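You operate a simulated robot arm through the tools that you are given. There is no shell and no other tool. Be economical: measure what you need, move in short steps, check, and stop when the job is done.

The job below is to be done with a simulated two-armed robot. You get a single attempt, and the scene is never put back.

Task
Change the element of the spare filter bowl for the one on the filter card.
Fine: hold the bowl as you work; orange catch open, brown element into the scrap bin, catch shut again.
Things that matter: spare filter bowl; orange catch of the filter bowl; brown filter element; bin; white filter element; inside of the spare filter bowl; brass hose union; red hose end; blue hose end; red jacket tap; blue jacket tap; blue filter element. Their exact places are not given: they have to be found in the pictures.

Only the result counts: the job must be done as asked and must still hold three seconds after the hand-in. Knocking over, shifting, dropping, spilling or breaking anything else fails it.

Robot
Two 7-joint arms with two-finger parallel grippers on one trunk, on a base that drives. Base frame: it is fixed to the floor where the robot stands at the start and does not move with it; the origin is under the middle of the robot, x ahead of it, y to its left, z up. Units: m, rad, N and s.
The left shoulder is at the start at [0.06, 0.143, 0.926], the right one opposite. With the tool pointing down near the work surface each hand reaches from about 0.3 to 0.72 m from the robot's upright axis, wherever it stands, measured 20 degrees to its own side. Places, roughly: orange catch of the filter bowl [0.5, 0, 1]; bin [0.7, -0.3, 0.9]; inside of the spare filter bowl [0.5, 0, 0.9]; red jacket tap [0.6, 0.7, 0.9]; blue jacket tap [0.6, 0.4, 1]. Payload 1.57 kg a hand.
The TCP of each hand is the grasp point between the finger pads, 0.03 m short of the fingertips. In the tool frame z runs along the fingers and y along their closing line. The gripper opens to 0.11 m. The fingers are 0.024 m wide and 0.012 m thick; the gripper's body (0.048 by 0.112 m) begins 0.078 m behind the TCP.
Orientation is told as [roll, pitch, yaw] about the base's x, y, z axes, in that order, counted from this pose: with the fingers straight down and closing along the base's y, the tool's x points along the base's -x, its y along +y and its z along -z.

Tools
- The arms move only by the tool step_arm. It takes "left_rows", "right_rows" or both (then of equal length, played together; a hand with none holds still); each is a list of rows, each a list of 6 numbers: the shift along the tool's x, y, z in m, then the turn, a rotation vector about the tool's x, y, z in rad. In form: [[dx, dy, dz, rx, ry, rz], ...]. A call has 1 to 20 rows; each row shifts and turns the commanded pose from where the row before left it, along the tool's axes as they then stand. "left_hand" and "right_hand" are, for a hand that has rows, the finger opening in m, from 0 to 0.11, set as the call begins (left out, the last holds). Each row takes 0.2 s and may step no farther than 0.05 m and 0.15 rad from the row before; otherwise, or with a gripper value out of range, the whole call is refused. A pose out of reach is approached as far as the arm can. The call stops where the force on the tool passes 90 N (or 10 N more than at its start, if that is more) or the arm is blocked; 0.2 s more then pass. Each finger travels about 0.045 m/s and halts on what it meets, pressing with about 37 N; the grip force reading is that of the motor and also rises with nothing between the fingers. The clock runs only during rows and for 0.2 s after the last one: add rows that do not move to give the fingers time. It gives the time, the measured TCP pose, the force on the tool (base axes), the opening and the grip force at its end, in the units of the frame above (readings bear some noise).
- Cameras (640 x 400 px; columns grow to the right, rows downward): "scene" is now at [0.0463, -0.0021, 1.5318]; the picture's right is [0.10, -0.99, 0.00], its down [-0.74, -0.08, -0.67] and it looks along [0.67, 0.07, -0.74] (base axes); focal length 284 px, centre (320, 200). "left" rides on the left gripper at [0.07, -0.016, -0.141] in its tool frame; the picture's right is [0.23, 0.97, 0.00], its down [-0.86, 0.20, -0.48] and it looks along [-0.47, 0.11, 0.88] (tool axes); focal length 222 px, centre (320, 200). "right" rides on the right gripper at [0.07, 0.016, -0.141] in its tool frame; the picture's right is [-0.23, 0.97, 0.00], its down [-0.86, -0.20, -0.48] and it looks along [-0.47, -0.11, 0.88] (tool axes); focal length 222 px, centre (320, 200).
- camera(camera): a new picture of that camera. It takes no simulated time.
- lift_body(by): slides the trunk up (or, below 0, down) by that many m; the arms and the scene camera ride with it, the base frame stays. It gives what a move gives, with no picture.
- steer(legs): drives the robot by 1 to 6 legs, each [ahead, left, turn to the left] in m, m and rad, along the robot's own axes; the way and the turn of a leg run together, so that a leg with both is an arc; at most 1.5 m and 3.142 rad a leg. The arms and the cameras ride along, it lands a little off, and it stops where it bumps. It gives what a move gives.
- head_to(pan, tilt): turns the head with the scene camera to pan (to the left, within 1.501 rad either way) and tilt (down, from -0.506 to 1.204), counted from straight ahead of the robot. It gives what a move gives.
- measure_at(camera, pixels): for up to 12 pixels [column, row] of the newest picture of that camera ("zoom" is the newest enlarged one), the place [x, y, z] in the base frame of the surface seen there, good to about 0.002 m, but the place of the scene camera against the robot may be out by one fixed shift of up to 0.012 m in any direction. It takes no simulated time.
- enlarge(camera, box): a new picture of the part [left, top, right, bottom] of that camera's present view, enlarged. It takes no simulated time.
- hand_in(): hands the job in; it is judged then, once.

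Work in short steps. Measure before you move; look again where a grasp or a placing could have gone wrong, and mend it. You have 80 turns and 58 pictures in all, those below and enlarged ones among them. Open the grippers and draw the arms clear of the work before you hand the job in, unless the task says otherwise; then end with one line.

The tools are called after ">>>" as a command line: name --argument value ..., lists and objects as JSON in quotes. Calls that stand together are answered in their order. step_arm: Moves the arms, as the interface text tells. Its arguments: {"type":"object","properties":{"left_rows":{"type":"array","items":{"type":"array","items":{"type":"number"}}},"left_hand":{"type":"number"},"right_rows":{"type":"array","items":{"type":"array","items":{"type":"number"}}},"right_hand":{"type":"number"}},"required":[]} The other tools are called the same way: lift_body (by) slides the trunk up or down; steer (legs) drives the base; head_to (pan, tilt) turns the head that bears the scene camera; camera (camera) takes a picture; measure_at (camera, pixels) gives the place of the surface under pixels of a picture; enlarge (camera, box) takes an enlarged picture of a part of a camera's view; hand_in () hands the job in.

At the start:

```text
t: 0.0
left_eef_pos: [0.4515, 0.095, 0.9999]
left_tcp_rot: [0.001, -0.001, 0.001]
left_force: [-0.1, 0.4, -0.8]
left_opening: 0.1101
left_grip_force: 0.1
right_eef_pos: [0.4094, -0.2155, 0.9992]
right_tcp_rot: [0.003, 0.001, 0.001]
right_force: [-0.1, 1.0, 0.4]
right_opening: 0.11
right_grip_force: 0.1
trunk travel left (down, up): [-0.525, 0.065]
robot x, y, heading: [0.0011, 0.0004, 0.0]
head pan, tilt: [0.105, 0.838]
```

scene: 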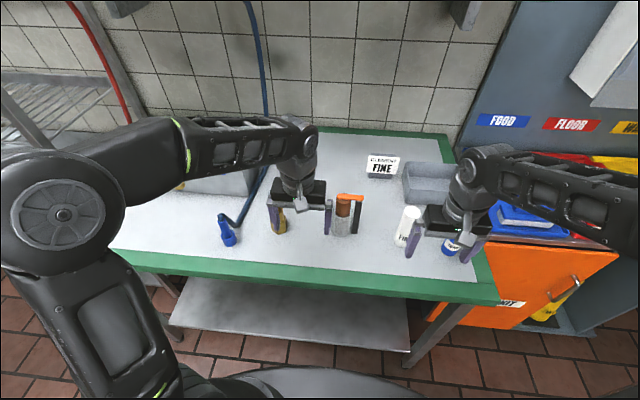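
right: 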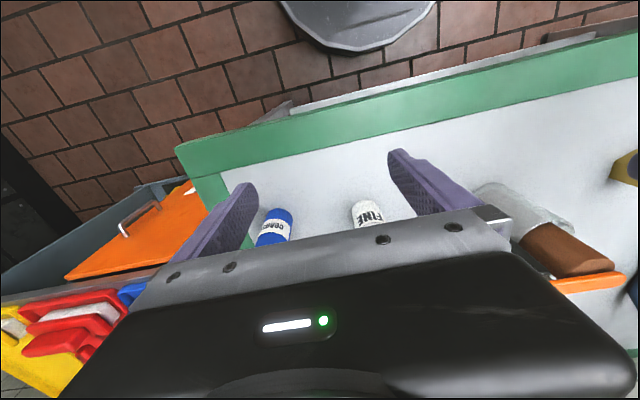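
left: 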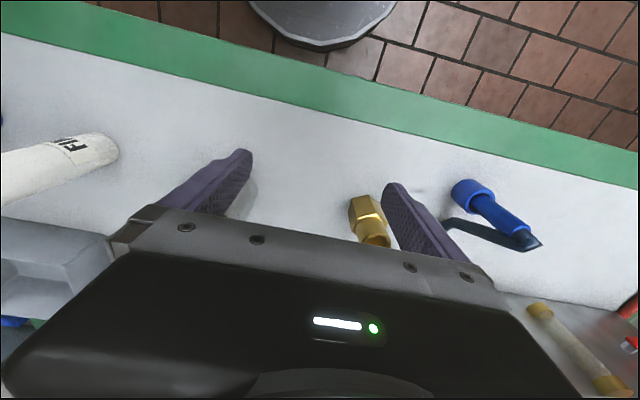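

The card at (382,167) reads "ELEMENT FINE", and the bowl with its orange catch is at (348,212). I enlarge this area to see the details.

>>> enlarge --camera "scene" --box '[260, 140, 500, 290]'

```text
2.67 times, centred on (380, 215) of scene
```

zoom: 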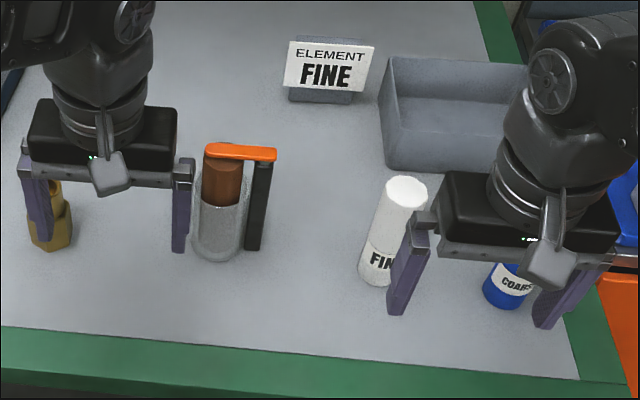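

The bowl is a clear cup with the brown element inside, the orange arm lying over its top and a black post on its right. I measure the key points before moving.

>>> measure_at --camera "zoom" --pixels '[[212, 148], [240, 152], [270, 155], [222, 190], [215, 240], [255, 215], [252, 245], [405, 190], [377, 265], [505, 290], [440, 120], [300, 220]]'

>>> step_arm --left_rows '[[0, 0, -0.04, 0, 0, 0], [0, 0.03, -0.04, 0, 0, 0], [0, 0.04, -0.02, 0, 0, 0], [0, 0.04, 0, 0, 0, 0]]' --right_rows '[[0, 0, -0.04, 0, 0, 0], [0, -0.03, -0.04, 0, 0, 0], [0, -0.04, -0.02, 0, 0, 0], [0, -0.04, 0, 0, 0, 0]]'

>>> enlarge --camera "scene" --box '[260, 140, 500, 290]'

>>> camera --camera "right"

>>> camera --camera "left"

```text
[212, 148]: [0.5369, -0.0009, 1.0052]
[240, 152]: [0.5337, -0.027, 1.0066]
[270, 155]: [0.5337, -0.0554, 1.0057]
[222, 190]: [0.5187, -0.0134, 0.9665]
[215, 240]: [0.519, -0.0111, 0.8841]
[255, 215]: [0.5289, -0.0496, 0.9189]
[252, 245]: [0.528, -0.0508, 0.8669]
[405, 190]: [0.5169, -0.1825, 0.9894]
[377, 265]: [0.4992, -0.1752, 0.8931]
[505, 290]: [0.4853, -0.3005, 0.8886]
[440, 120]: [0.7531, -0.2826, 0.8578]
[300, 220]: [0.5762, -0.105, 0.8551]
```

```text
t: 1.0
left_eef_pos: [0.4516, 0.2059, 1.1001]
left_tcp_rot: [0.001, 0.002, -0.001]
left_force: [0.4, -0.4, -1.2]
left_opening: 0.1101
left_grip_force: 0.0
right_eef_pos: [0.4075, -0.3257, 1.1017]
right_tcp_rot: [0.003, 0.001, 0.0]
right_force: [-0.5, -0.9, -0.2]
right_opening: 0.11
right_grip_force: 0.0
trunk travel left (down, up): [-0.525, 0.065]
robot x, y, heading: [-0.0006, 0.0047, -0.001]
head pan, tilt: [0.105, 0.838]
```

```text
2.67 times, centred on (380, 215) of scene
```

zoom: 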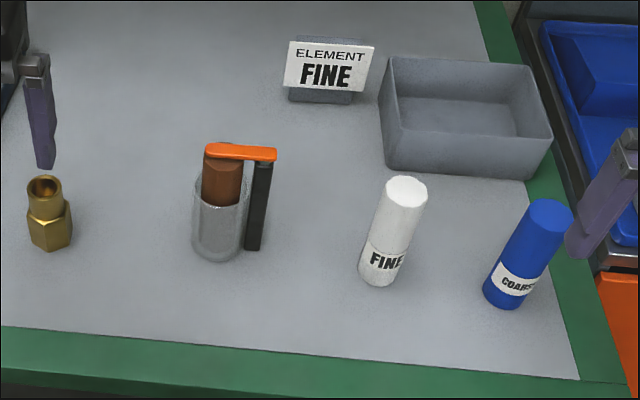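

```text
52 pictures are left
```

right: 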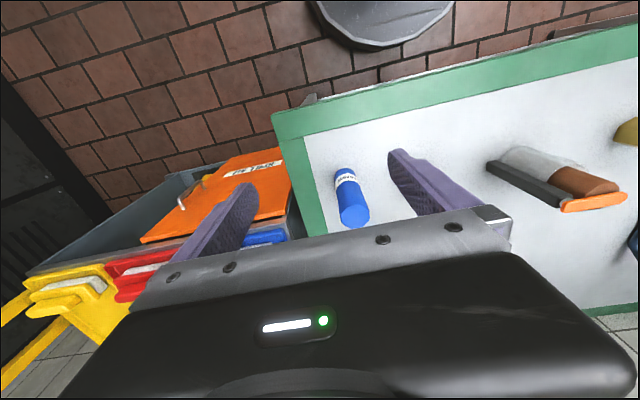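

```text
51 pictures are left
```

left: 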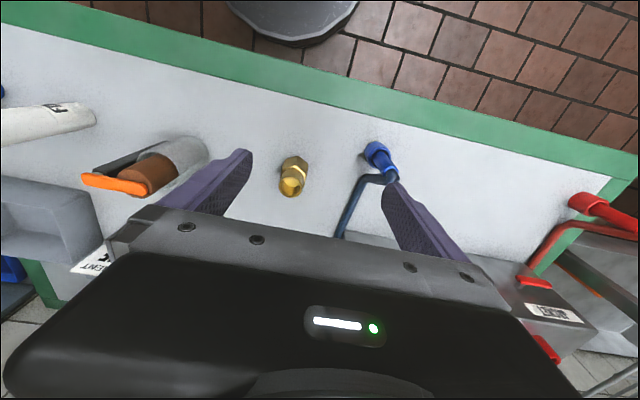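

The whole bench is clear to see now. I enlarge the bowl strongly to understand the catch's hinge.

>>> enlarge --camera "scene" --box '[320, 185, 376, 245]'

>>> enlarge --camera "right" --box '[480, 135, 640, 235]'

>>> enlarge --camera "left" --box '[70, 120, 230, 220]'

```text
6.67 times, centred on (348, 215) of scene
```

zoom: 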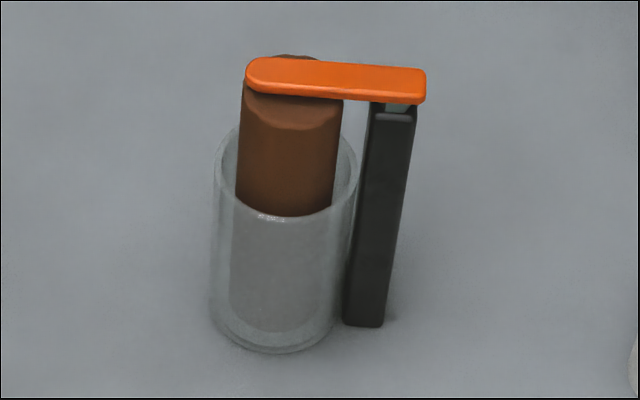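

```text
4.00 times, centred on (560, 185) of right
```

zoom: 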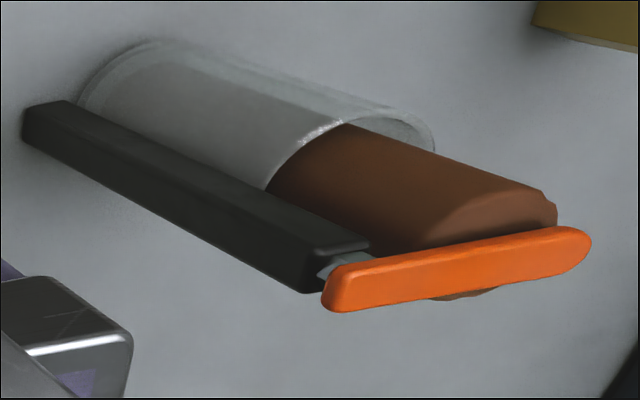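

```text
4.00 times, centred on (150, 170) of left
```

zoom: 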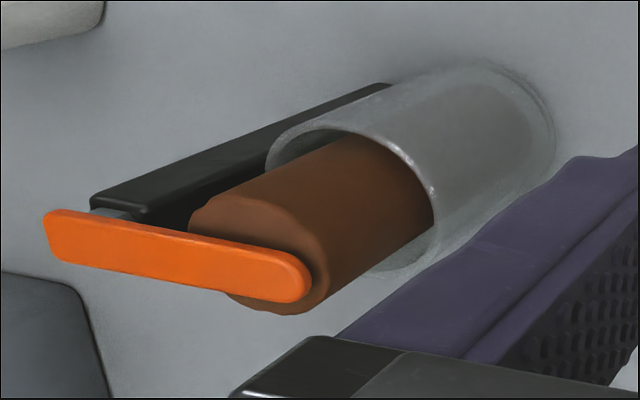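

The arm turns on a grey pin atop the post, so it swings sideways about an upright axis. I now measure the same points with the wrist cameras, which don't carry the scene camera's shift.

>>> measure_at --camera "zoom" --pixels '[[60, 235], [290, 280], [180, 255], [110, 205], [105, 212], [220, 220], [415, 170], [545, 140], [290, 145], [480, 170]]'

>>> measure_at --camera "right" --pixels '[[566, 207], [595, 203], [622, 196], [557, 200], [490, 166], [558, 194], [510, 150], [575, 165], [355, 215], [345, 180]]'

>>> measure_at --camera "scene" --pixels '[[342, 196], [350, 197], [360, 199], [340, 205], [340, 225], [357, 215], [411, 211], [401, 237], [404, 180], [440, 205], [467, 165], [410, 162]]'

```text
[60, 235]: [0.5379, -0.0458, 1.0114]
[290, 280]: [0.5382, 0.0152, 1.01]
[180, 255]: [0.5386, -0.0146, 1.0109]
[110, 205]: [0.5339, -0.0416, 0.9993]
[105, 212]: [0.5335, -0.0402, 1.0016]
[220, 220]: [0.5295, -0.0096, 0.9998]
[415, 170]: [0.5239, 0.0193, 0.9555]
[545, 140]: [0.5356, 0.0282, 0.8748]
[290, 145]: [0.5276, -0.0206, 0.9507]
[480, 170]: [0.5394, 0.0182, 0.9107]
```

```text
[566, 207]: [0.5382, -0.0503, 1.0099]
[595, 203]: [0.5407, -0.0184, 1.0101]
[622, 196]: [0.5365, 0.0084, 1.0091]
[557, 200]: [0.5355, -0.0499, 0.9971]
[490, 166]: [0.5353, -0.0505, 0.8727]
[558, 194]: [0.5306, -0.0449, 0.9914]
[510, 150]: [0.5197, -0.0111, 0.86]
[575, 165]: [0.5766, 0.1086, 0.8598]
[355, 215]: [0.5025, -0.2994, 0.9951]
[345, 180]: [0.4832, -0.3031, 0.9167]
```

```text
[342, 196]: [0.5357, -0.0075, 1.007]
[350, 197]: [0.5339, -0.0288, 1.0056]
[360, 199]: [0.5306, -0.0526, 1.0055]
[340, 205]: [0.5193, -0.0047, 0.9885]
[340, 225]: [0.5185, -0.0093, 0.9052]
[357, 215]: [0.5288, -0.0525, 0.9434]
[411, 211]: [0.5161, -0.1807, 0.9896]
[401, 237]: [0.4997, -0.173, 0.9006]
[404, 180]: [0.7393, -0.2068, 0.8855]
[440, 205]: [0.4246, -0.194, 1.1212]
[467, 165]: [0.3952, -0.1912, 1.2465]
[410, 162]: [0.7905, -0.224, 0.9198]
```

The wrist cameras put the catch at x≈0.537, y -0.05 to 0.015, top z 1.010, so the scene camera is about 5 mm low. The bin at x≈0.75 is out of easy reach, so I want to shift the base first and measure the clearance to the table edge.

>>> measure_at --camera "left" --pixels '[[300, 40], [350, 10], [320, 65], [330, 80], [240, 60], [292, 178]]'

>>> measure_at --camera "scene" --pixels '[[320, 296], [330, 285], [300, 330], [300, 349], [320, 385], [404, 165], [456, 170], [466, 178], [446, 167], [430, 190], [425, 203], [455, 205]]'

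>>> enlarge --camera "scene" --box '[380, 140, 480, 215]'

```text
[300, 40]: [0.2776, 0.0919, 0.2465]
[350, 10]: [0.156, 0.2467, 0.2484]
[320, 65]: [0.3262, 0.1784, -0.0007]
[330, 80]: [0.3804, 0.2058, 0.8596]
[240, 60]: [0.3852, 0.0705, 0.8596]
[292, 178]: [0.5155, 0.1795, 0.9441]
```

```text
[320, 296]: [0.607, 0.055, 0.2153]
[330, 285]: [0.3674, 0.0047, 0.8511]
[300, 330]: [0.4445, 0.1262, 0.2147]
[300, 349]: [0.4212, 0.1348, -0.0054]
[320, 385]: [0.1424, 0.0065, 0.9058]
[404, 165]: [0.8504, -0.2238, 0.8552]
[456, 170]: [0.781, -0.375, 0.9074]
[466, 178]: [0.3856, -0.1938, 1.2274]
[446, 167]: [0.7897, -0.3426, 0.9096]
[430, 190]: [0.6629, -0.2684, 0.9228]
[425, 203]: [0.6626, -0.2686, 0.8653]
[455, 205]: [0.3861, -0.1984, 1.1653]
```

```text
5.33 times, centred on (430, 178) of scene
```

zoom: 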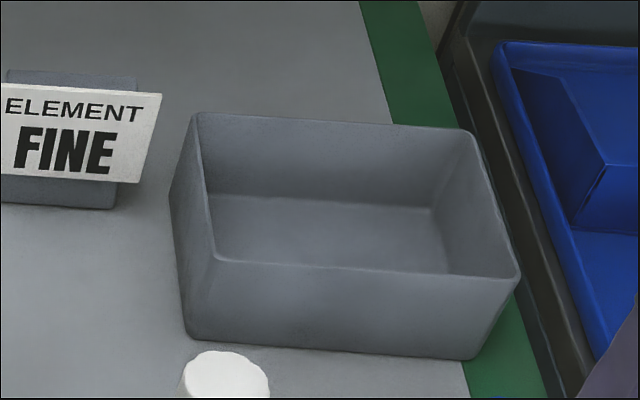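

The bin spans x 0.66–0.79, y -0.2 to -0.38, with its rim at z≈0.925, and the base has over 0.1 m of clearance ahead. I drive 0.07 ahead and 0.10 to the right.

>>> steer --legs '[[0.07, -0.1, 0]]'

>>> head_to --pan 0.1 --tilt 0.95

>>> camera --camera "scene"

>>> camera --camera "left"

```text
t: 2.2
left_eef_pos: [0.5237, 0.1034, 1.1008]
left_tcp_rot: [0.002, 0.002, -0.002]
left_force: [0.0, -0.9, 0.0]
left_opening: 0.1099
left_grip_force: 0.0
right_eef_pos: [0.48, -0.4265, 1.1003]
right_tcp_rot: [0.002, -0.001, 0.001]
right_force: [-0.2, -0.1, -0.7]
right_opening: 0.1102
right_grip_force: 0.1
trunk travel left (down, up): [-0.525, 0.065]
robot x, y, heading: [0.0731, -0.101, -0.005]
head pan, tilt: [0.105, 0.838]
```

```text
t: 2.9
left_eef_pos: [0.5215, 0.1058, 1.1013]
left_tcp_rot: [0.0, 0.0, -0.001]
left_force: [0.1, -0.3, -0.9]
left_opening: 0.11
left_grip_force: 0.0
right_eef_pos: [0.4786, -0.4243, 1.0994]
right_tcp_rot: [0.001, -0.001, 0.001]
right_force: [0.1, 0.5, -0.9]
right_opening: 0.1099
right_grip_force: 0.0
trunk travel left (down, up): [-0.525, 0.065]
robot x, y, heading: [0.0733, -0.1022, -0.005]
head pan, tilt: [0.099, 0.949]
```

```text
46 pictures are left
```

scene: 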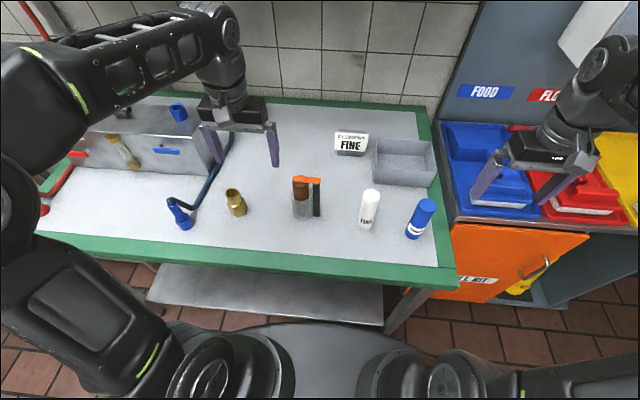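

```text
45 pictures are left
```

left: 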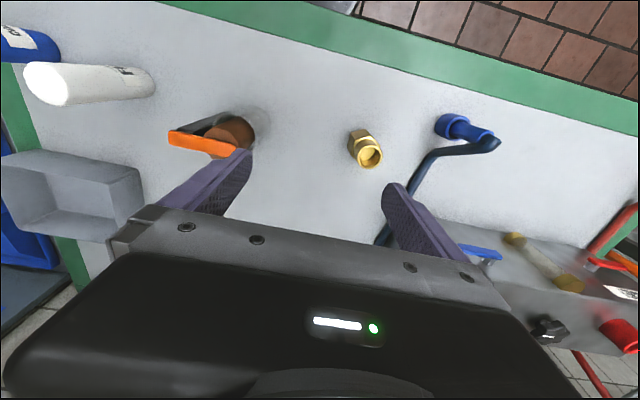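

The base moved without a bump. I re-measure the bowl, the union and the white element with the left wrist camera, then bring the left hand to the front of the bowl.

>>> measure_at --camera "left" --pixels '[[174, 139], [203, 144], [229, 151], [240, 125], [250, 120], [222, 121], [369, 155], [359, 140], [45, 83], [140, 80], [232, 118]]'

>>> enlarge --camera "scene" --box '[280, 160, 340, 230]'

>>> measure_at --camera "scene" --pixels '[[298, 180], [307, 180], [317, 182], [300, 193], [302, 208], [316, 200], [371, 194], [366, 220], [232, 208], [236, 195], [425, 205]]'

```text
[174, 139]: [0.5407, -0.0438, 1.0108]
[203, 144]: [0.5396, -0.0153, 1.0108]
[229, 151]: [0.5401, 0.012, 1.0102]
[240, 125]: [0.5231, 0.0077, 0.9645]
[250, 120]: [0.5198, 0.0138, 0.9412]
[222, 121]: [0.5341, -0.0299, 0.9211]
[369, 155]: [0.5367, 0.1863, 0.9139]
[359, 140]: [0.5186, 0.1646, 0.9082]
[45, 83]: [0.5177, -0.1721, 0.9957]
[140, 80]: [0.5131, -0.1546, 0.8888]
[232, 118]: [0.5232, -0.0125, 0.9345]
```

```text
5.71 times, centred on (310, 195) of scene
```

zoom: 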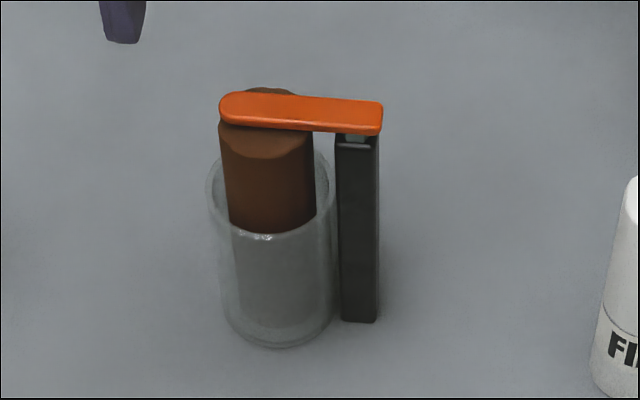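

```text
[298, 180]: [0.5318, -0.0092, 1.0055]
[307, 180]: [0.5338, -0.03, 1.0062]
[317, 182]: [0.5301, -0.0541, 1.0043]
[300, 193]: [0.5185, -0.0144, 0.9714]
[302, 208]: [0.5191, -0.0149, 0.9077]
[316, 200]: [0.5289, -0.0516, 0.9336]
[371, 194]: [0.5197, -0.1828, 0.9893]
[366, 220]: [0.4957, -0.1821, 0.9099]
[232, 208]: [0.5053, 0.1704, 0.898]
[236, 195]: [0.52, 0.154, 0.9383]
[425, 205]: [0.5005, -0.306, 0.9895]
```

The bowl's centre is about (0.542, -0.005), and cup plus post span y ≈ +0.026 to -0.057. The left hand will straddle that from the front, pitched 55°, and grip along y with the catch free above. I stage it above first.

>>> step_arm --left_rows '[[0.02, -0.04, 0, 0, 0, 0], [0.02, -0.04, 0, 0, 0, 0], [0.01, -0.04, 0, 0, 0, 0], [0, 0, 0, 0, -0.15, 0], [0, 0, 0, 0, -0.15, 0], [0, 0, 0, 0, -0.15, 0], [0, 0, 0, 0, -0.15, 0], [0, 0, 0, 0, -0.15, 0], [0, 0, 0, 0, -0.15, 0], [0, 0, 0, 0, -0.06, 0], [0, 0, 0, 0, 0, 0]]' --left_hand 0.11

>>> camera --camera "left"

```text
t: 5.3
left_eef_pos: [0.4789, -0.0191, 1.1064]
left_tcp_rot: [0.001, -0.96, 0.001]
left_force: [0.0, -0.2, 0.6]
left_opening: 0.1102
left_grip_force: 0.1
left hand out of reach, approached as far as the arm can: row 10
right_eef_pos: [0.4775, -0.4255, 1.0998]
right_tcp_rot: [0.002, -0.001, 0.001]
right_force: [0.4, -0.1, 0.3]
right_opening: 0.1098
right_grip_force: 0.2
trunk travel left (down, up): [-0.525, 0.065]
robot x, y, heading: [0.0715, -0.0998, -0.005]
head pan, tilt: [0.099, 0.949]
```

```text
43 pictures are left
```

left: 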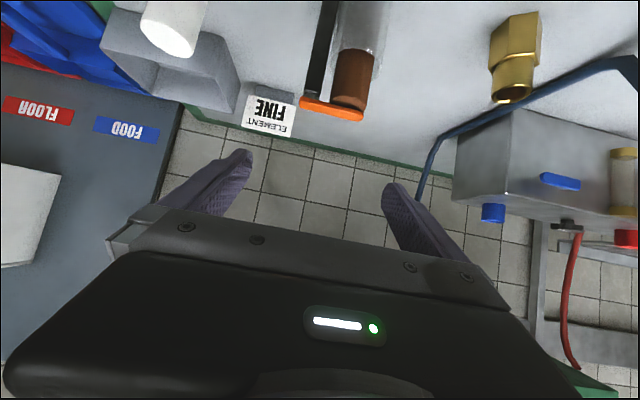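

The hand is pitched, slightly limited by reach here, and moving ahead should ease that. The bowl is at (345,70) in this view, so I measure it from here to centre the grip.

>>> measure_at --camera "left" --pixels '[[306, 104], [358, 115], [330, 108], [340, 75], [371, 75], [352, 70], [305, 60], [320, 60], [382, 20], [344, 15], [360, 15], [313, 40]]'

>>> enlarge --camera "left" --box '[280, 0, 420, 130]'

```text
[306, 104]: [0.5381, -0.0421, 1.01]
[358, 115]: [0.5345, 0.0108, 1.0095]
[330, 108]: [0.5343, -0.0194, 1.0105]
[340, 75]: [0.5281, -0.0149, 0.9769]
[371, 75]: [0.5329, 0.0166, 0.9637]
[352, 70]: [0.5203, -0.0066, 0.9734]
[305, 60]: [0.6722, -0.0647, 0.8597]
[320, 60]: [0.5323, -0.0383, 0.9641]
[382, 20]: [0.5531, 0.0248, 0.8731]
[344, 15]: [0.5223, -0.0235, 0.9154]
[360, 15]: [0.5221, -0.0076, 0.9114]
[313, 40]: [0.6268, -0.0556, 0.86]
```

```text
3.08 times, centred on (350, 65) of left
```

zoom: 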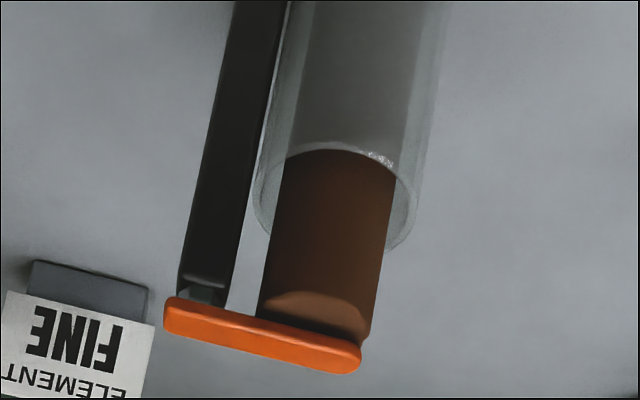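

The element's front is at x≈0.5205 with its centre near (0.5405, -0.004), and the grip centre is y≈-0.0135. I move forward above the bowl and read the pose.

>>> step_arm --left_rows '[[-0.0195, 0.002, 0.0278, 0, 0, 0], [-0.0195, 0.002, 0.0278, 0, 0, 0], [0, 0, 0, 0, 0, 0]]'

```text
t: 6.1
left_eef_pos: [0.5455, -0.0146, 1.1066]
left_tcp_rot: [0.001, -0.959, 0.0]
left_force: [-0.2, -0.4, -0.3]
left_opening: 0.11
left_grip_force: 0.0
right_eef_pos: [0.4778, -0.4253, 1.1006]
right_tcp_rot: [0.001, 0.0, 0.001]
right_force: [0.4, -0.1, 0.0]
right_opening: 0.1101
right_grip_force: 0.1
trunk travel left (down, up): [-0.525, 0.065]
robot x, y, heading: [0.0722, -0.1042, 0.001]
head pan, tilt: [0.099, 0.949]
```

The pose is good, above the bowl. I descend most of the way, straddling the bowl with open fingers, then look.

>>> step_arm --left_rows '[[0.0299, 0, 0.0149, 0, 0, 0], [0.027, 0, 0.019, 0, 0, 0], [0.027, 0, 0.019, 0, 0, 0], [0.027, 0, 0.019, 0, 0, 0], [0.02, 0, 0.014, 0, 0, 0], [0, 0, 0, 0, 0, 0]]'

>>> camera --camera "left"

>>> enlarge --camera "scene" --box '[220, 140, 400, 260]'

```text
t: 7.5
left_eef_pos: [0.5537, -0.0214, 0.9534]
left_tcp_rot: [0.0, -0.959, 0.001]
left_force: [-0.7, -0.4, 0.5]
left_opening: 0.1099
left_grip_force: 0.0
left hand out of reach, approached as far as the arm can: row 3, 4, 5
right_eef_pos: [0.477, -0.426, 1.1]
right_tcp_rot: [0.0, 0.002, 0.0]
right_force: [-0.1, 0.0, 0.6]
right_opening: 0.11
right_grip_force: 0.1
trunk travel left (down, up): [-0.525, 0.065]
robot x, y, heading: [0.0693, -0.1014, 0.004]
head pan, tilt: [0.099, 0.949]
```

```text
41 pictures are left
```

left: 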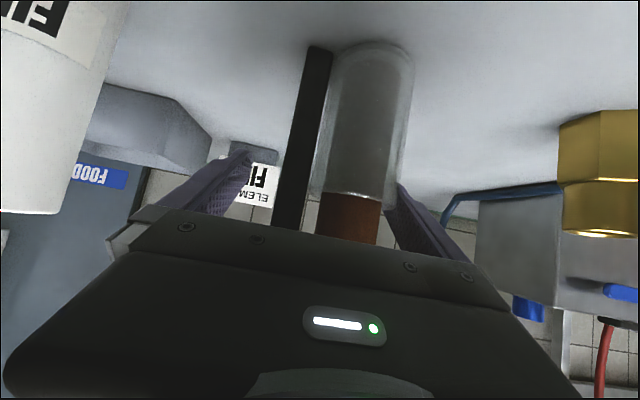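

```text
3.33 times, centred on (310, 200) of scene
```

zoom: 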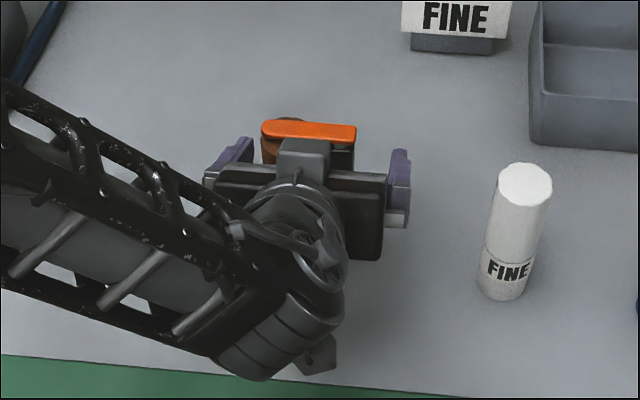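

The arm can't get lower in this posture (z stuck at 0.953, out of reach too near the body). I raise both hands again, then lower the trunk so the low pose becomes reachable.

>>> step_arm --left_rows '[[-0.0246, 0, -0.0172, 0, 0, 0], [-0.0246, 0, -0.0172, 0, 0, 0], [-0.0246, 0, -0.0172, 0, 0, 0], [-0.0246, 0, -0.0172, 0, 0, 0], [-0.0246, 0, -0.0172, 0, 0, 0], [-0.0246, 0, -0.0172, 0, 0, 0]]' --right_rows '[[0, 0, -0.03, 0, 0, 0], [0, 0, -0.03, 0, 0, 0], [0, 0, -0.03, 0, 0, 0], [0, 0, -0.03, 0, 0, 0], [0, 0, -0.03, 0, 0, 0], [0, 0, 0, 0, 0, 0]]'

```text
t: 8.9
left_eef_pos: [0.5524, -0.0211, 1.1326]
left_tcp_rot: [0.0, -0.959, -0.001]
left_force: [1.0, -0.3, 0.3]
left_opening: 0.1099
left_grip_force: 0.1
right_eef_pos: [0.4815, -0.4339, 1.124]
right_tcp_rot: [0.002, -0.02, -0.006]
right_force: [-0.2, -0.1, 1.2]
right_opening: 0.1099
right_grip_force: 0.1
right hand out of reach, approached as far as the arm can: row 1, 2, 3, 4, 5
trunk travel left (down, up): [-0.525, 0.065]
robot x, y, heading: [0.0686, -0.1027, 0.0]
head pan, tilt: [0.099, 0.949]
```

The right hand is at its height limit, so I check what lies below it before lowering the trunk.

>>> measure_at --camera "scene" --pixels '[[455, 200], [470, 215], [500, 215], [520, 235], [470, 140], [545, 205], [560, 215], [480, 235]]'

>>> camera --camera "right"

```text
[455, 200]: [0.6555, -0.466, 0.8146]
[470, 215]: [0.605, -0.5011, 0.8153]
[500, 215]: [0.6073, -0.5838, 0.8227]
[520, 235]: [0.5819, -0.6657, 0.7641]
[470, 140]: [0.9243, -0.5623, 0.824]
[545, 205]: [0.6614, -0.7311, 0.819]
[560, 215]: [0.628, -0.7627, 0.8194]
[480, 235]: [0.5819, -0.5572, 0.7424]
```

```text
39 pictures are left
```

right: 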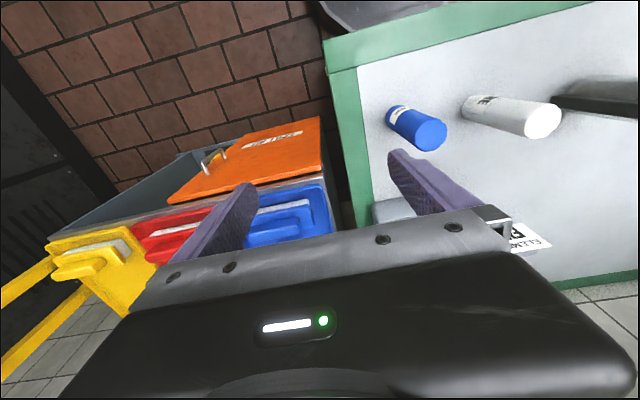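

Nothing higher than 0.87 lies beneath the right hand, and the blue element is 6 cm clear of its finger. I lower the trunk by 0.14, which brings the left hand to z≈0.99 around the bowl.

>>> step_arm --left_rows '[[0.0057, 0.0035, -0.0082, 0, 0, 0], [0.0057, 0.0035, -0.0082, 0, 0, 0]]'

>>> lift_body --by -0.14

>>> camera --camera "scene"

```text
t: 9.5
left_eef_pos: [0.5326, -0.0161, 1.1333]
left_tcp_rot: [-0.001, -0.96, 0.0]
left_force: [-0.7, 0.0, -0.2]
left_opening: 0.1099
left_grip_force: 0.1
right_eef_pos: [0.4813, -0.4325, 1.1238]
right_tcp_rot: [0.001, -0.018, -0.008]
right_force: [0.1, 0.1, -0.1]
right_opening: 0.1099
right_grip_force: 0.1
trunk travel left (down, up): [-0.525, 0.065]
robot x, y, heading: [0.0732, -0.0985, -0.002]
head pan, tilt: [0.099, 0.949]
```

```text
t: 11.2
left_eef_pos: [0.5334, -0.0142, 0.9928]
left_tcp_rot: [-0.001, -0.959, -0.001]
left_force: [0.0, 0.7, 0.0]
left_opening: 0.1097
left_grip_force: 0.1
right_eef_pos: [0.4816, -0.433, 0.9834]
right_tcp_rot: [0.0, -0.019, -0.008]
right_force: [0.5, -0.4, 0.7]
right_opening: 0.1099
right_grip_force: 0.0
trunk travel left (down, up): [-0.385, 0.205]
robot x, y, heading: [0.0674, -0.0983, -0.003]
head pan, tilt: [0.099, 0.949]
```

```text
38 pictures are left
```

scene: 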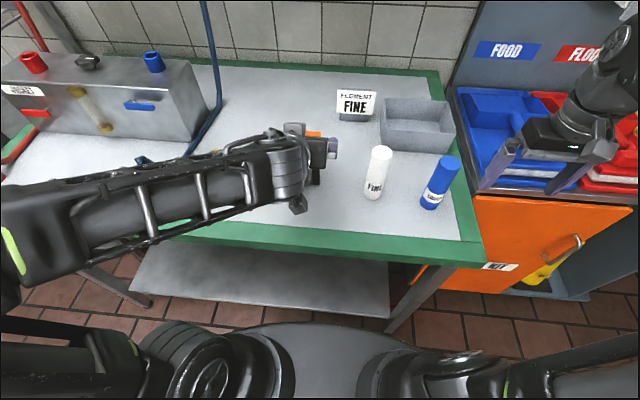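

The left forearm now crosses above the union and the blue hose end, so I measure its height before going lower.

>>> measure_at --camera "scene" --pixels '[[270, 165], [240, 180], [200, 200], [150, 205], [110, 225], [60, 225], [20, 240], [150, 165], [145, 160], [215, 152], [298, 205], [180, 238]]'

>>> camera --camera "left"

```text
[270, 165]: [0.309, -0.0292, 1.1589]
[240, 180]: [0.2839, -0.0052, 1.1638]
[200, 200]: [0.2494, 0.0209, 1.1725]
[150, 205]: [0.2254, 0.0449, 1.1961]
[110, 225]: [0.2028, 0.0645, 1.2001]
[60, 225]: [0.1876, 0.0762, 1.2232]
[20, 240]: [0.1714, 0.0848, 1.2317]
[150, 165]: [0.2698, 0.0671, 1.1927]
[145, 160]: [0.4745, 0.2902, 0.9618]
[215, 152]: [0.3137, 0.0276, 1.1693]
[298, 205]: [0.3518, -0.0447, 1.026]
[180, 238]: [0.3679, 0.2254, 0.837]
```

```text
37 pictures are left
```

left: 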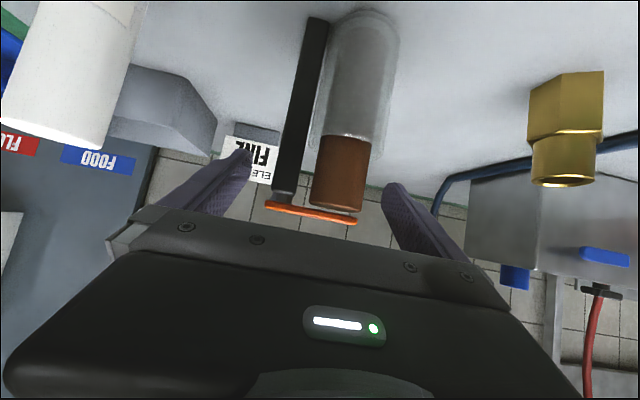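

The forearm is high, at about z 1.17, so there's no conflict. I descend the last 0.09 m with the fingers straddling cup and post.

>>> step_arm --left_rows '[[0.0214, 0, 0.0235, 0, 0, 0], [0.0254, 0, 0.0178, 0, 0, 0], [0.0254, 0, 0.0178, 0, 0, 0], [0, 0, 0, 0, 0, 0]]'

>>> camera --camera "left"

```text
t: 12.2
left_eef_pos: [0.5399, -0.0144, 0.9011]
left_tcp_rot: [0.0, -0.96, 0.001]
left_force: [0.0, -1.2, 0.6]
left_opening: 0.11
left_grip_force: 0.1
right_eef_pos: [0.4817, -0.4341, 0.9827]
right_tcp_rot: [0.002, -0.018, -0.008]
right_force: [1.0, -0.8, 0.4]
right_opening: 0.1102
right_grip_force: 0.1
trunk travel left (down, up): [-0.385, 0.205]
robot x, y, heading: [0.0696, -0.1007, -0.003]
head pan, tilt: [0.099, 0.949]
```

```text
36 pictures are left
```

left: 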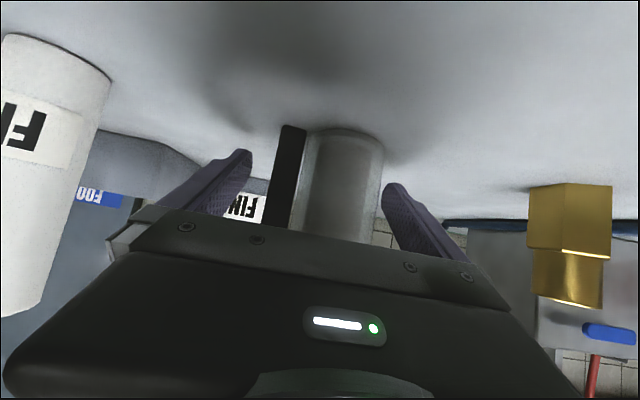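

Cup and post sit between the fingers, with gaps of about 15 mm each side. I close gently to grip them.

>>> step_arm --left_rows '[[0, 0, 0, 0, 0, 0], [0, 0, 0, 0, 0, 0], [0, 0, 0, 0, 0, 0], [0, 0, 0, 0, 0, 0], [0, 0, 0, 0, 0, 0]]' --left_hand 0.07

>>> camera --camera "left"

```text
t: 13.4
left_eef_pos: [0.5396, -0.0139, 0.901]
left_tcp_rot: [0.0, -0.959, 0.001]
left_force: [0.1, 0.7, 0.2]
left_opening: 0.0764
left_grip_force: 37.0
right_eef_pos: [0.4821, -0.4333, 0.983]
right_tcp_rot: [0.002, -0.02, -0.006]
right_force: [0.2, 0.1, 0.3]
right_opening: 0.1102
right_grip_force: 0.1
trunk travel left (down, up): [-0.385, 0.205]
robot x, y, heading: [0.0732, -0.0977, -0.001]
head pan, tilt: [0.099, 0.949]
```

```text
35 pictures are left
```

left: 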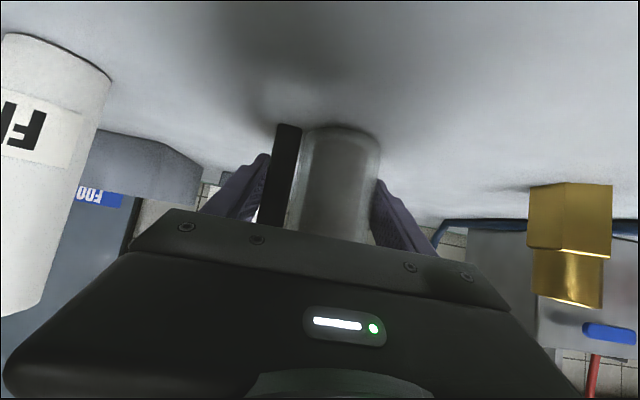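

The bowl is held (opening 0.0764, 37 N). Next I move the right hand in with closed fingers, along x≈0.60 between the elements and the bin, and test how high it can go with the trunk low.

>>> step_arm --right_rows '[[-0.04, 0, 0, 0, 0, 0], [-0.04, 0, 0, 0, 0, 0], [-0.04, 0.02, 0, 0, 0, 0], [0, 0.04, -0.02, 0, 0, 0], [0, 0.04, -0.02, 0, 0, 0], [0, 0.04, -0.02, 0, 0, 0], [0, 0.04, -0.02, 0, 0, 0], [0, 0, -0.02, 0, 0, 0]]' --right_hand 0.0

```text
t: 15.2
left_eef_pos: [0.5406, -0.0148, 0.9015]
left_tcp_rot: [-0.002, -0.96, -0.001]
left_force: [0.3, -0.6, -0.5]
left_opening: 0.0766
left_grip_force: 36.9
right_eef_pos: [0.5638, -0.2606, 0.9765]
right_tcp_rot: [0.003, -0.022, -0.006]
right_force: [-0.3, -0.1, -0.5]
right_opening: 0.0001
right_grip_force: 21.7
right hand out of reach, approached as far as the arm can: row 1, 2, 3, 4, 5, 6, 7, 8
trunk travel left (down, up): [-0.385, 0.205]
robot x, y, heading: [0.0754, -0.101, 0.001]
head pan, tilt: [0.099, 0.949]
```

The right arm is at its reach limit, since the low trunk leaves it short. A better stance is the trunk back up with the robot turned left, which moves the left shoulder back and the right one forward. I release the bowl and rise clear.

>>> step_arm --left_rows '[[0, 0, 0, 0, 0, 0], [0, 0, 0, 0, 0, 0], [0, 0, 0, 0, 0, 0], [0, 0, 0, 0, 0, 0], [0, 0, 0, 0, 0, 0]]' --left_hand 0.11

>>> step_arm --left_rows '[[-0.027, 0, -0.019, 0, 0, 0], [-0.027, 0, -0.019, 0, 0, 0], [-0.027, 0, -0.019, 0, 0, 0], [-0.027, 0, -0.019, 0, 0, 0], [-0.02, 0, -0.014, 0, 0, 0]]'

>>> lift_body --by 0.14

```text
t: 16.4
left_eef_pos: [0.5397, -0.0139, 0.9008]
left_tcp_rot: [0.001, -0.96, 0.0]
left_force: [-0.2, 0.3, -0.1]
left_opening: 0.1099
left_grip_force: 0.1
right_eef_pos: [0.5631, -0.261, 0.9764]
right_tcp_rot: [0.003, -0.021, -0.007]
right_force: [-0.1, -0.5, 0.4]
right_opening: 0.0002
right_grip_force: 21.4
trunk travel left (down, up): [-0.385, 0.205]
robot x, y, heading: [0.0711, -0.0952, -0.002]
head pan, tilt: [0.099, 0.949]
```

```text
t: 17.6
left_eef_pos: [0.5398, -0.0165, 1.0579]
left_tcp_rot: [0.0, -0.958, 0.0]
left_force: [-0.5, 0.0, -1.3]
left_opening: 0.11
left_grip_force: 0.1
right_eef_pos: [0.5628, -0.26, 0.9762]
right_tcp_rot: [0.004, -0.023, -0.008]
right_force: [0.2, 1.5, 0.7]
right_opening: 0.0
right_grip_force: 21.6
trunk travel left (down, up): [-0.385, 0.205]
robot x, y, heading: [0.0695, -0.0992, 0.0]
head pan, tilt: [0.099, 0.949]
```

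```text
t: 19.3
left_eef_pos: [0.5407, -0.0162, 1.1973]
left_tcp_rot: [0.0, -0.96, 0.002]
left_force: [-0.1, -0.9, -1.2]
left_opening: 0.1101
left_grip_force: 0.0
right_eef_pos: [0.5629, -0.2603, 1.1169]
right_tcp_rot: [0.003, -0.023, -0.007]
right_force: [0.7, -0.1, 0.6]
right_opening: 0.0001
right_grip_force: 21.4
trunk travel left (down, up): [-0.525, 0.065]
robot x, y, heading: [0.069, -0.1009, 0.004]
head pan, tilt: [0.099, 0.949]
```

Both hands are high (z 1.12 and above). I turn the base left by 0.6 rad.

>>> steer --legs '[[0, 0, 0.6]]'

>>> head_to --pan -0.6 --tilt 0.95

>>> camera --camera "scene"

```text
t: 21.3
left_eef_pos: [0.41, 0.2336, 1.1967]
left_tcp_rot: [-0.001, -0.96, 0.601]
left_force: [0.2, -0.9, -0.1]
left_opening: 0.11
left_grip_force: 0.0
right_eef_pos: [0.5677, 0.046, 1.1172]
right_tcp_rot: [0.003, -0.025, 0.597]
right_force: [-1.2, -0.5, 0.6]
right_opening: 0.0
right_grip_force: 20.9
trunk travel left (down, up): [-0.525, 0.065]
robot x, y, heading: [0.0718, -0.1, 0.6]
head pan, tilt: [0.099, 0.949]
```

```text
t: 22.4
left_eef_pos: [0.4106, 0.2354, 1.1984]
left_tcp_rot: [-0.001, -0.96, 0.601]
left_force: [-0.7, 0.4, 0.4]
left_opening: 0.1099
left_grip_force: 0.2
right_eef_pos: [0.5667, 0.0471, 1.1172]
right_tcp_rot: [0.002, -0.023, 0.593]
right_force: [-0.2, -0.5, 0.0]
right_opening: 0.0
right_grip_force: 21.2
trunk travel left (down, up): [-0.525, 0.065]
robot x, y, heading: [0.072, -0.1004, 0.601]
head pan, tilt: [-0.6, 0.949]
```

```text
34 pictures are left
```

scene: 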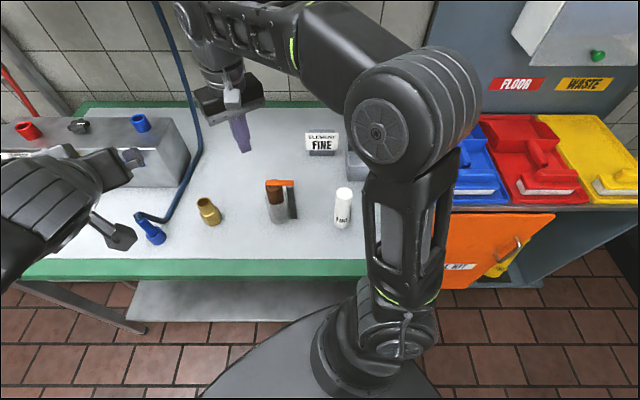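

The robot has turned cleanly. I move the right hand aside to y≈-0.13 while yawing it so the fingers close along x, and yaw the left hand back to face straight ahead.

>>> step_arm --right_rows '[[0.0252, -0.0373, 0, 0, 0, 0], [0.0252, -0.0373, 0, 0, 0, 0], [0.0252, -0.0373, 0, 0, 0, 0], [0.0252, -0.0373, 0, 0, 0, 0], [0, 0, 0, 0, 0, -0.15], [0, 0, 0, 0, 0, -0.15], [0, 0, 0, 0, 0, -0.15], [0, 0, 0, 0, 0, -0.15], [0, 0, 0, 0, 0, -0.15], [0, 0, 0, 0, 0, -0.15], [0, 0, 0, 0, 0, -0.076], [0, 0, 0, 0, 0, 0]]' --left_rows '[[0, 0, 0, 0.0983, 0, 0.0689], [0, 0, 0, 0.0983, 0, 0.0689], [0, 0, 0, 0.0983, 0, 0.0689], [0, 0, 0, 0.0983, 0, 0.0689], [0, 0, 0, 0.0983, 0, 0.0689], [0, 0, 0, 0, 0, 0], [0, 0, 0, 0, 0, 0], [0, 0, 0, 0, 0, 0], [0, 0, 0, 0, 0, 0], [0, 0, 0, 0, 0, 0], [0, 0, 0, 0, 0, 0], [0, 0, 0, 0, 0, 0]]'

```text
t: 25.0
left_eef_pos: [0.411, 0.234, 1.1971]
left_tcp_rot: [-0.001, -0.96, 0.0]
left_force: [0.7, 0.1, 0.1]
left_opening: 0.1101
left_grip_force: 0.1
right_eef_pos: [0.5678, -0.1334, 1.1143]
right_tcp_rot: [-0.017, -0.016, 1.571]
right_force: [0.6, 1.3, 0.2]
right_opening: 0.0
right_grip_force: 20.7
trunk travel left (down, up): [-0.525, 0.065]
robot x, y, heading: [0.0673, -0.1025, 0.598]
head pan, tilt: [-0.6, 0.949]
```

Both orientations came out right, with right yaw 1.571 and left yaw 0. Next the left hand goes above the bowl.

>>> step_arm --left_rows '[[0.0008, -0.0356, 0.0233, 0, 0, 0], [0.0008, -0.0356, 0.0233, 0, 0, 0], [0.0008, -0.0356, 0.0233, 0, 0, 0], [0.0008, -0.0356, 0.0233, 0, 0, 0], [0.0008, -0.0356, 0.0233, 0, 0, 0], [0.0008, -0.0356, 0.0233, 0, 0, 0], [0.0008, -0.0356, 0.0233, 0, 0, 0], [0, 0, 0, 0, 0, 0]]'

>>> camera --camera "left"

```text
t: 26.8
left_eef_pos: [0.5421, -0.0147, 1.099]
left_tcp_rot: [0.002, -0.96, 0.0]
left_force: [-0.6, -0.4, 0.1]
left_opening: 0.1099
left_grip_force: 0.1
right_eef_pos: [0.5668, -0.1333, 1.1141]
right_tcp_rot: [-0.018, -0.016, 1.567]
right_force: [0.0, 0.5, 0.8]
right_opening: 0.0001
right_grip_force: 21.2
trunk travel left (down, up): [-0.525, 0.065]
robot x, y, heading: [0.0688, -0.099, 0.6]
head pan, tilt: [-0.6, 0.949]
```

```text
33 pictures are left
```

left: 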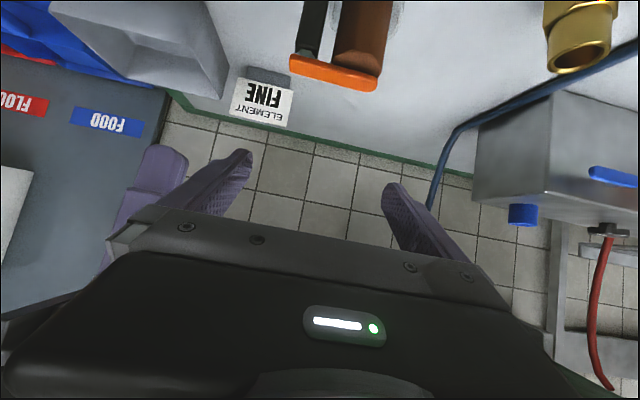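

The catch is at (335,73) as expected. I check its position and descend partway to see whether the reach is good now.

>>> measure_at --camera "left" --pixels '[[300, 68], [335, 75], [370, 82], [365, 40], [585, 45]]'

>>> step_arm --left_rows '[[0.027, 0, 0.019, 0, 0, 0], [0.027, 0, 0.019, 0, 0, 0], [0.027, 0, 0.019, 0, 0, 0], [0, 0, 0, 0, 0, 0]]'

```text
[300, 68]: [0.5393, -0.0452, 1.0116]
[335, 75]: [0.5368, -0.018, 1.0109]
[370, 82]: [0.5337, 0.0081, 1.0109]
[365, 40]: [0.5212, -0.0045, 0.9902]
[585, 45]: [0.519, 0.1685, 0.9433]
```

```text
t: 27.8
left_eef_pos: [0.5423, -0.0153, 0.9996]
left_tcp_rot: [0.001, -0.96, 0.0]
left_force: [-0.8, -0.6, 0.4]
left_opening: 0.1103
left_grip_force: 0.0
right_eef_pos: [0.5671, -0.1339, 1.1147]
right_tcp_rot: [-0.015, -0.016, 1.568]
right_force: [-0.9, 0.6, -0.6]
right_opening: 0.0
right_grip_force: 21.2
trunk travel left (down, up): [-0.525, 0.065]
robot x, y, heading: [0.0684, -0.0971, 0.596]
head pan, tilt: [-0.6, 0.949]
```

The reach is fine now, so I go down to z≈0.90 and check.

>>> step_arm --left_rows '[[0.0274, 0.0004, 0.0175, 0, 0, 0], [0.027, 0, 0.019, 0, 0, 0], [0.027, 0, 0.019, 0, 0, 0], [0, 0, 0, 0, 0, 0]]'

>>> camera --camera "left"

```text
t: 28.8
left_eef_pos: [0.5403, -0.0138, 0.9022]
left_tcp_rot: [0.0, -0.961, 0.001]
left_force: [0.6, -0.5, 0.4]
left_opening: 0.1102
left_grip_force: 0.0
right_eef_pos: [0.568, -0.1332, 1.1131]
right_tcp_rot: [-0.016, -0.016, 1.569]
right_force: [-0.2, 0.7, 0.4]
right_opening: 0.0
right_grip_force: 21.3
trunk travel left (down, up): [-0.525, 0.065]
robot x, y, heading: [0.0678, -0.0981, 0.598]
head pan, tilt: [-0.6, 0.949]
```

```text
32 pictures are left
```

left: 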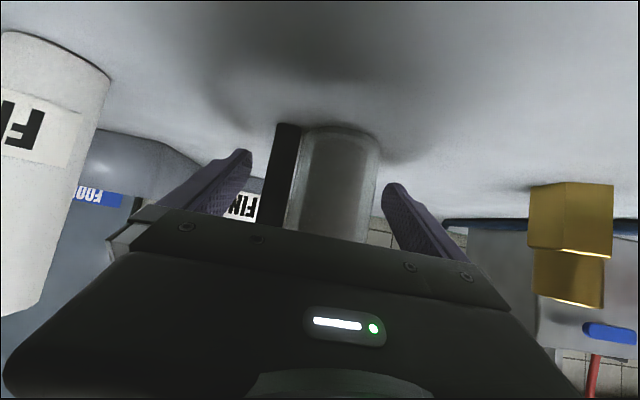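

The fingers straddle the bowl again, and I grip it.

>>> step_arm --left_rows '[[0, 0, 0, 0, 0, 0], [0, 0, 0, 0, 0, 0], [0, 0, 0, 0, 0, 0], [0, 0, 0, 0, 0, 0], [0, 0, 0, 0, 0, 0]]' --left_hand 0.07

>>> camera --camera "right"

>>> camera --camera "scene"

```text
t: 30.0
left_eef_pos: [0.5399, -0.0144, 0.9017]
left_tcp_rot: [0.0, -0.96, 0.0]
left_force: [-0.5, 0.0, -1.1]
left_opening: 0.0763
left_grip_force: 37.3
right_eef_pos: [0.568, -0.1342, 1.1148]
right_tcp_rot: [-0.018, -0.016, 1.571]
right_force: [-1.1, -0.2, 0.4]
right_opening: 0.0
right_grip_force: 20.6
trunk travel left (down, up): [-0.525, 0.065]
robot x, y, heading: [0.0719, -0.0995, 0.599]
head pan, tilt: [-0.6, 0.949]
```

```text
31 pictures are left
```

right: 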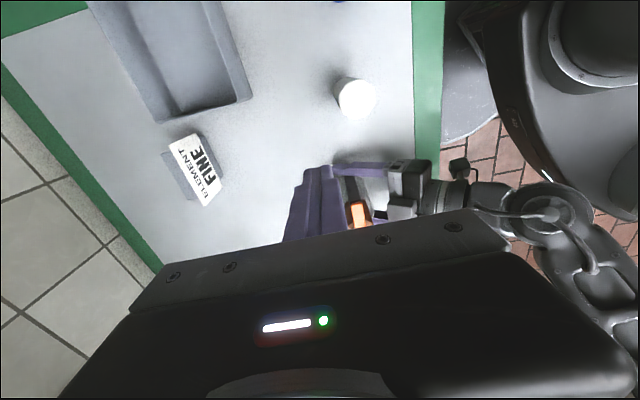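

```text
30 pictures are left
```

scene: 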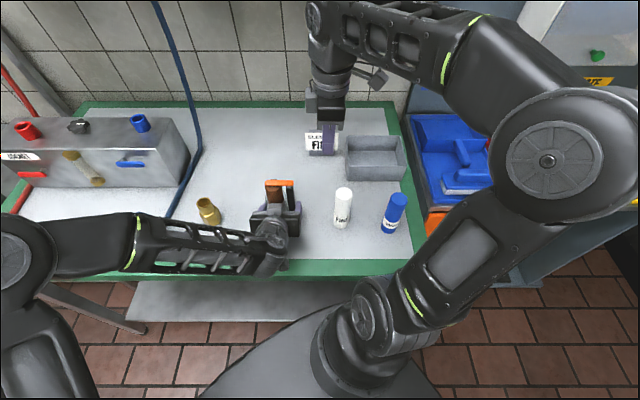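

The bowl is held again and the catch is visible. I bring the right hand above the catch's free end, with the fingers slightly open to straddle the arm.

>>> step_arm --right_rows '[[-0.035, 0.0075, 0, 0, 0, 0], [-0.034, 0.0075, 0, 0, 0, 0], [-0.034, 0.0075, 0.005, 0, 0, 0], [-0.034, 0.0075, 0.005, 0, 0, 0], [0, 0, 0.02, 0, 0, 0], [0, 0, 0, 0, 0, 0]]' --right_hand 0.036

>>> camera --camera "right"

>>> enlarge --camera "scene" --box '[230, 130, 350, 230]'

```text
t: 31.4
left_eef_pos: [0.5419, -0.0152, 0.9007]
left_tcp_rot: [0.0, -0.959, -0.001]
left_force: [-0.1, 0.2, -0.3]
left_opening: 0.0764
left_grip_force: 37.0
right_eef_pos: [0.5384, 0.0044, 1.0853]
right_tcp_rot: [-0.019, -0.015, 1.568]
right_force: [-0.1, -0.6, -0.7]
right_opening: 0.0357
right_grip_force: 0.0
trunk travel left (down, up): [-0.525, 0.065]
robot x, y, heading: [0.0698, -0.1007, 0.598]
head pan, tilt: [-0.6, 0.949]
```

```text
29 pictures are left
```

right: 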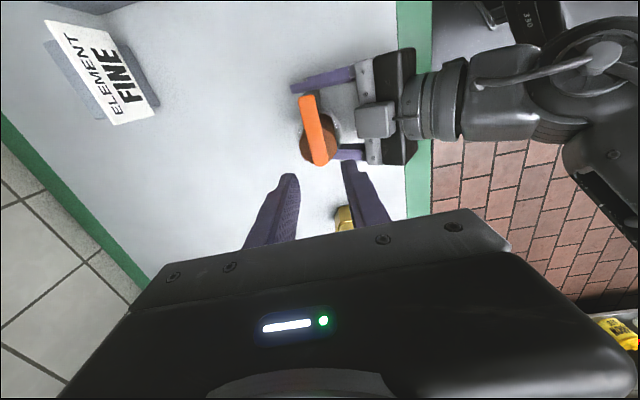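

```text
4.00 times, centred on (290, 180) of scene
```

zoom: 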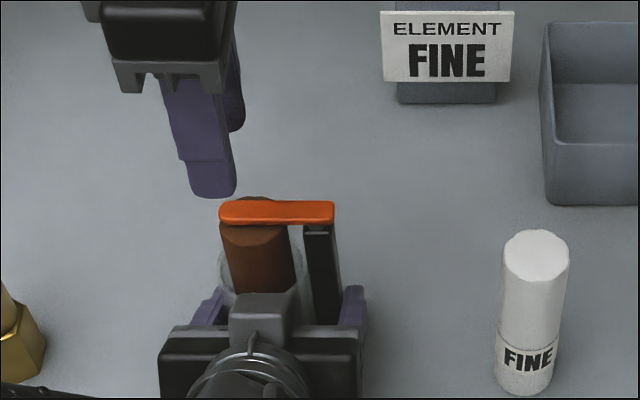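

The right camera sees the catch from (308,97) to (320,164) well, so I measure its ends, its edges and the element.

>>> measure_at --camera "right" --pixels '[[308, 99], [320, 162], [314, 130], [307, 130], [321, 128], [303, 145], [333, 140], [312, 112]]'

>>> enlarge --camera "right" --box '[280, 80, 360, 180]'

```text
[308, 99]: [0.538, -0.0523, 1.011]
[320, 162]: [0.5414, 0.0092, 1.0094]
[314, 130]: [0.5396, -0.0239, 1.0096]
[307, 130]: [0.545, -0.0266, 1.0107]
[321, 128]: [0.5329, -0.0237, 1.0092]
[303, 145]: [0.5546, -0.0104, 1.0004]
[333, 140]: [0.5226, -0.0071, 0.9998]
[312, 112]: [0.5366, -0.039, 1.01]
```

```text
4.00 times, centred on (320, 130) of right
```

zoom: 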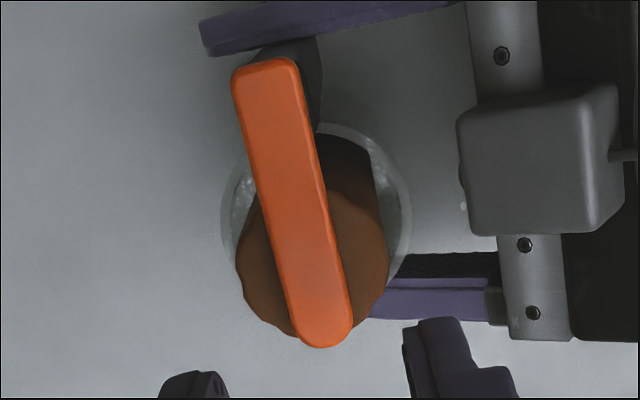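

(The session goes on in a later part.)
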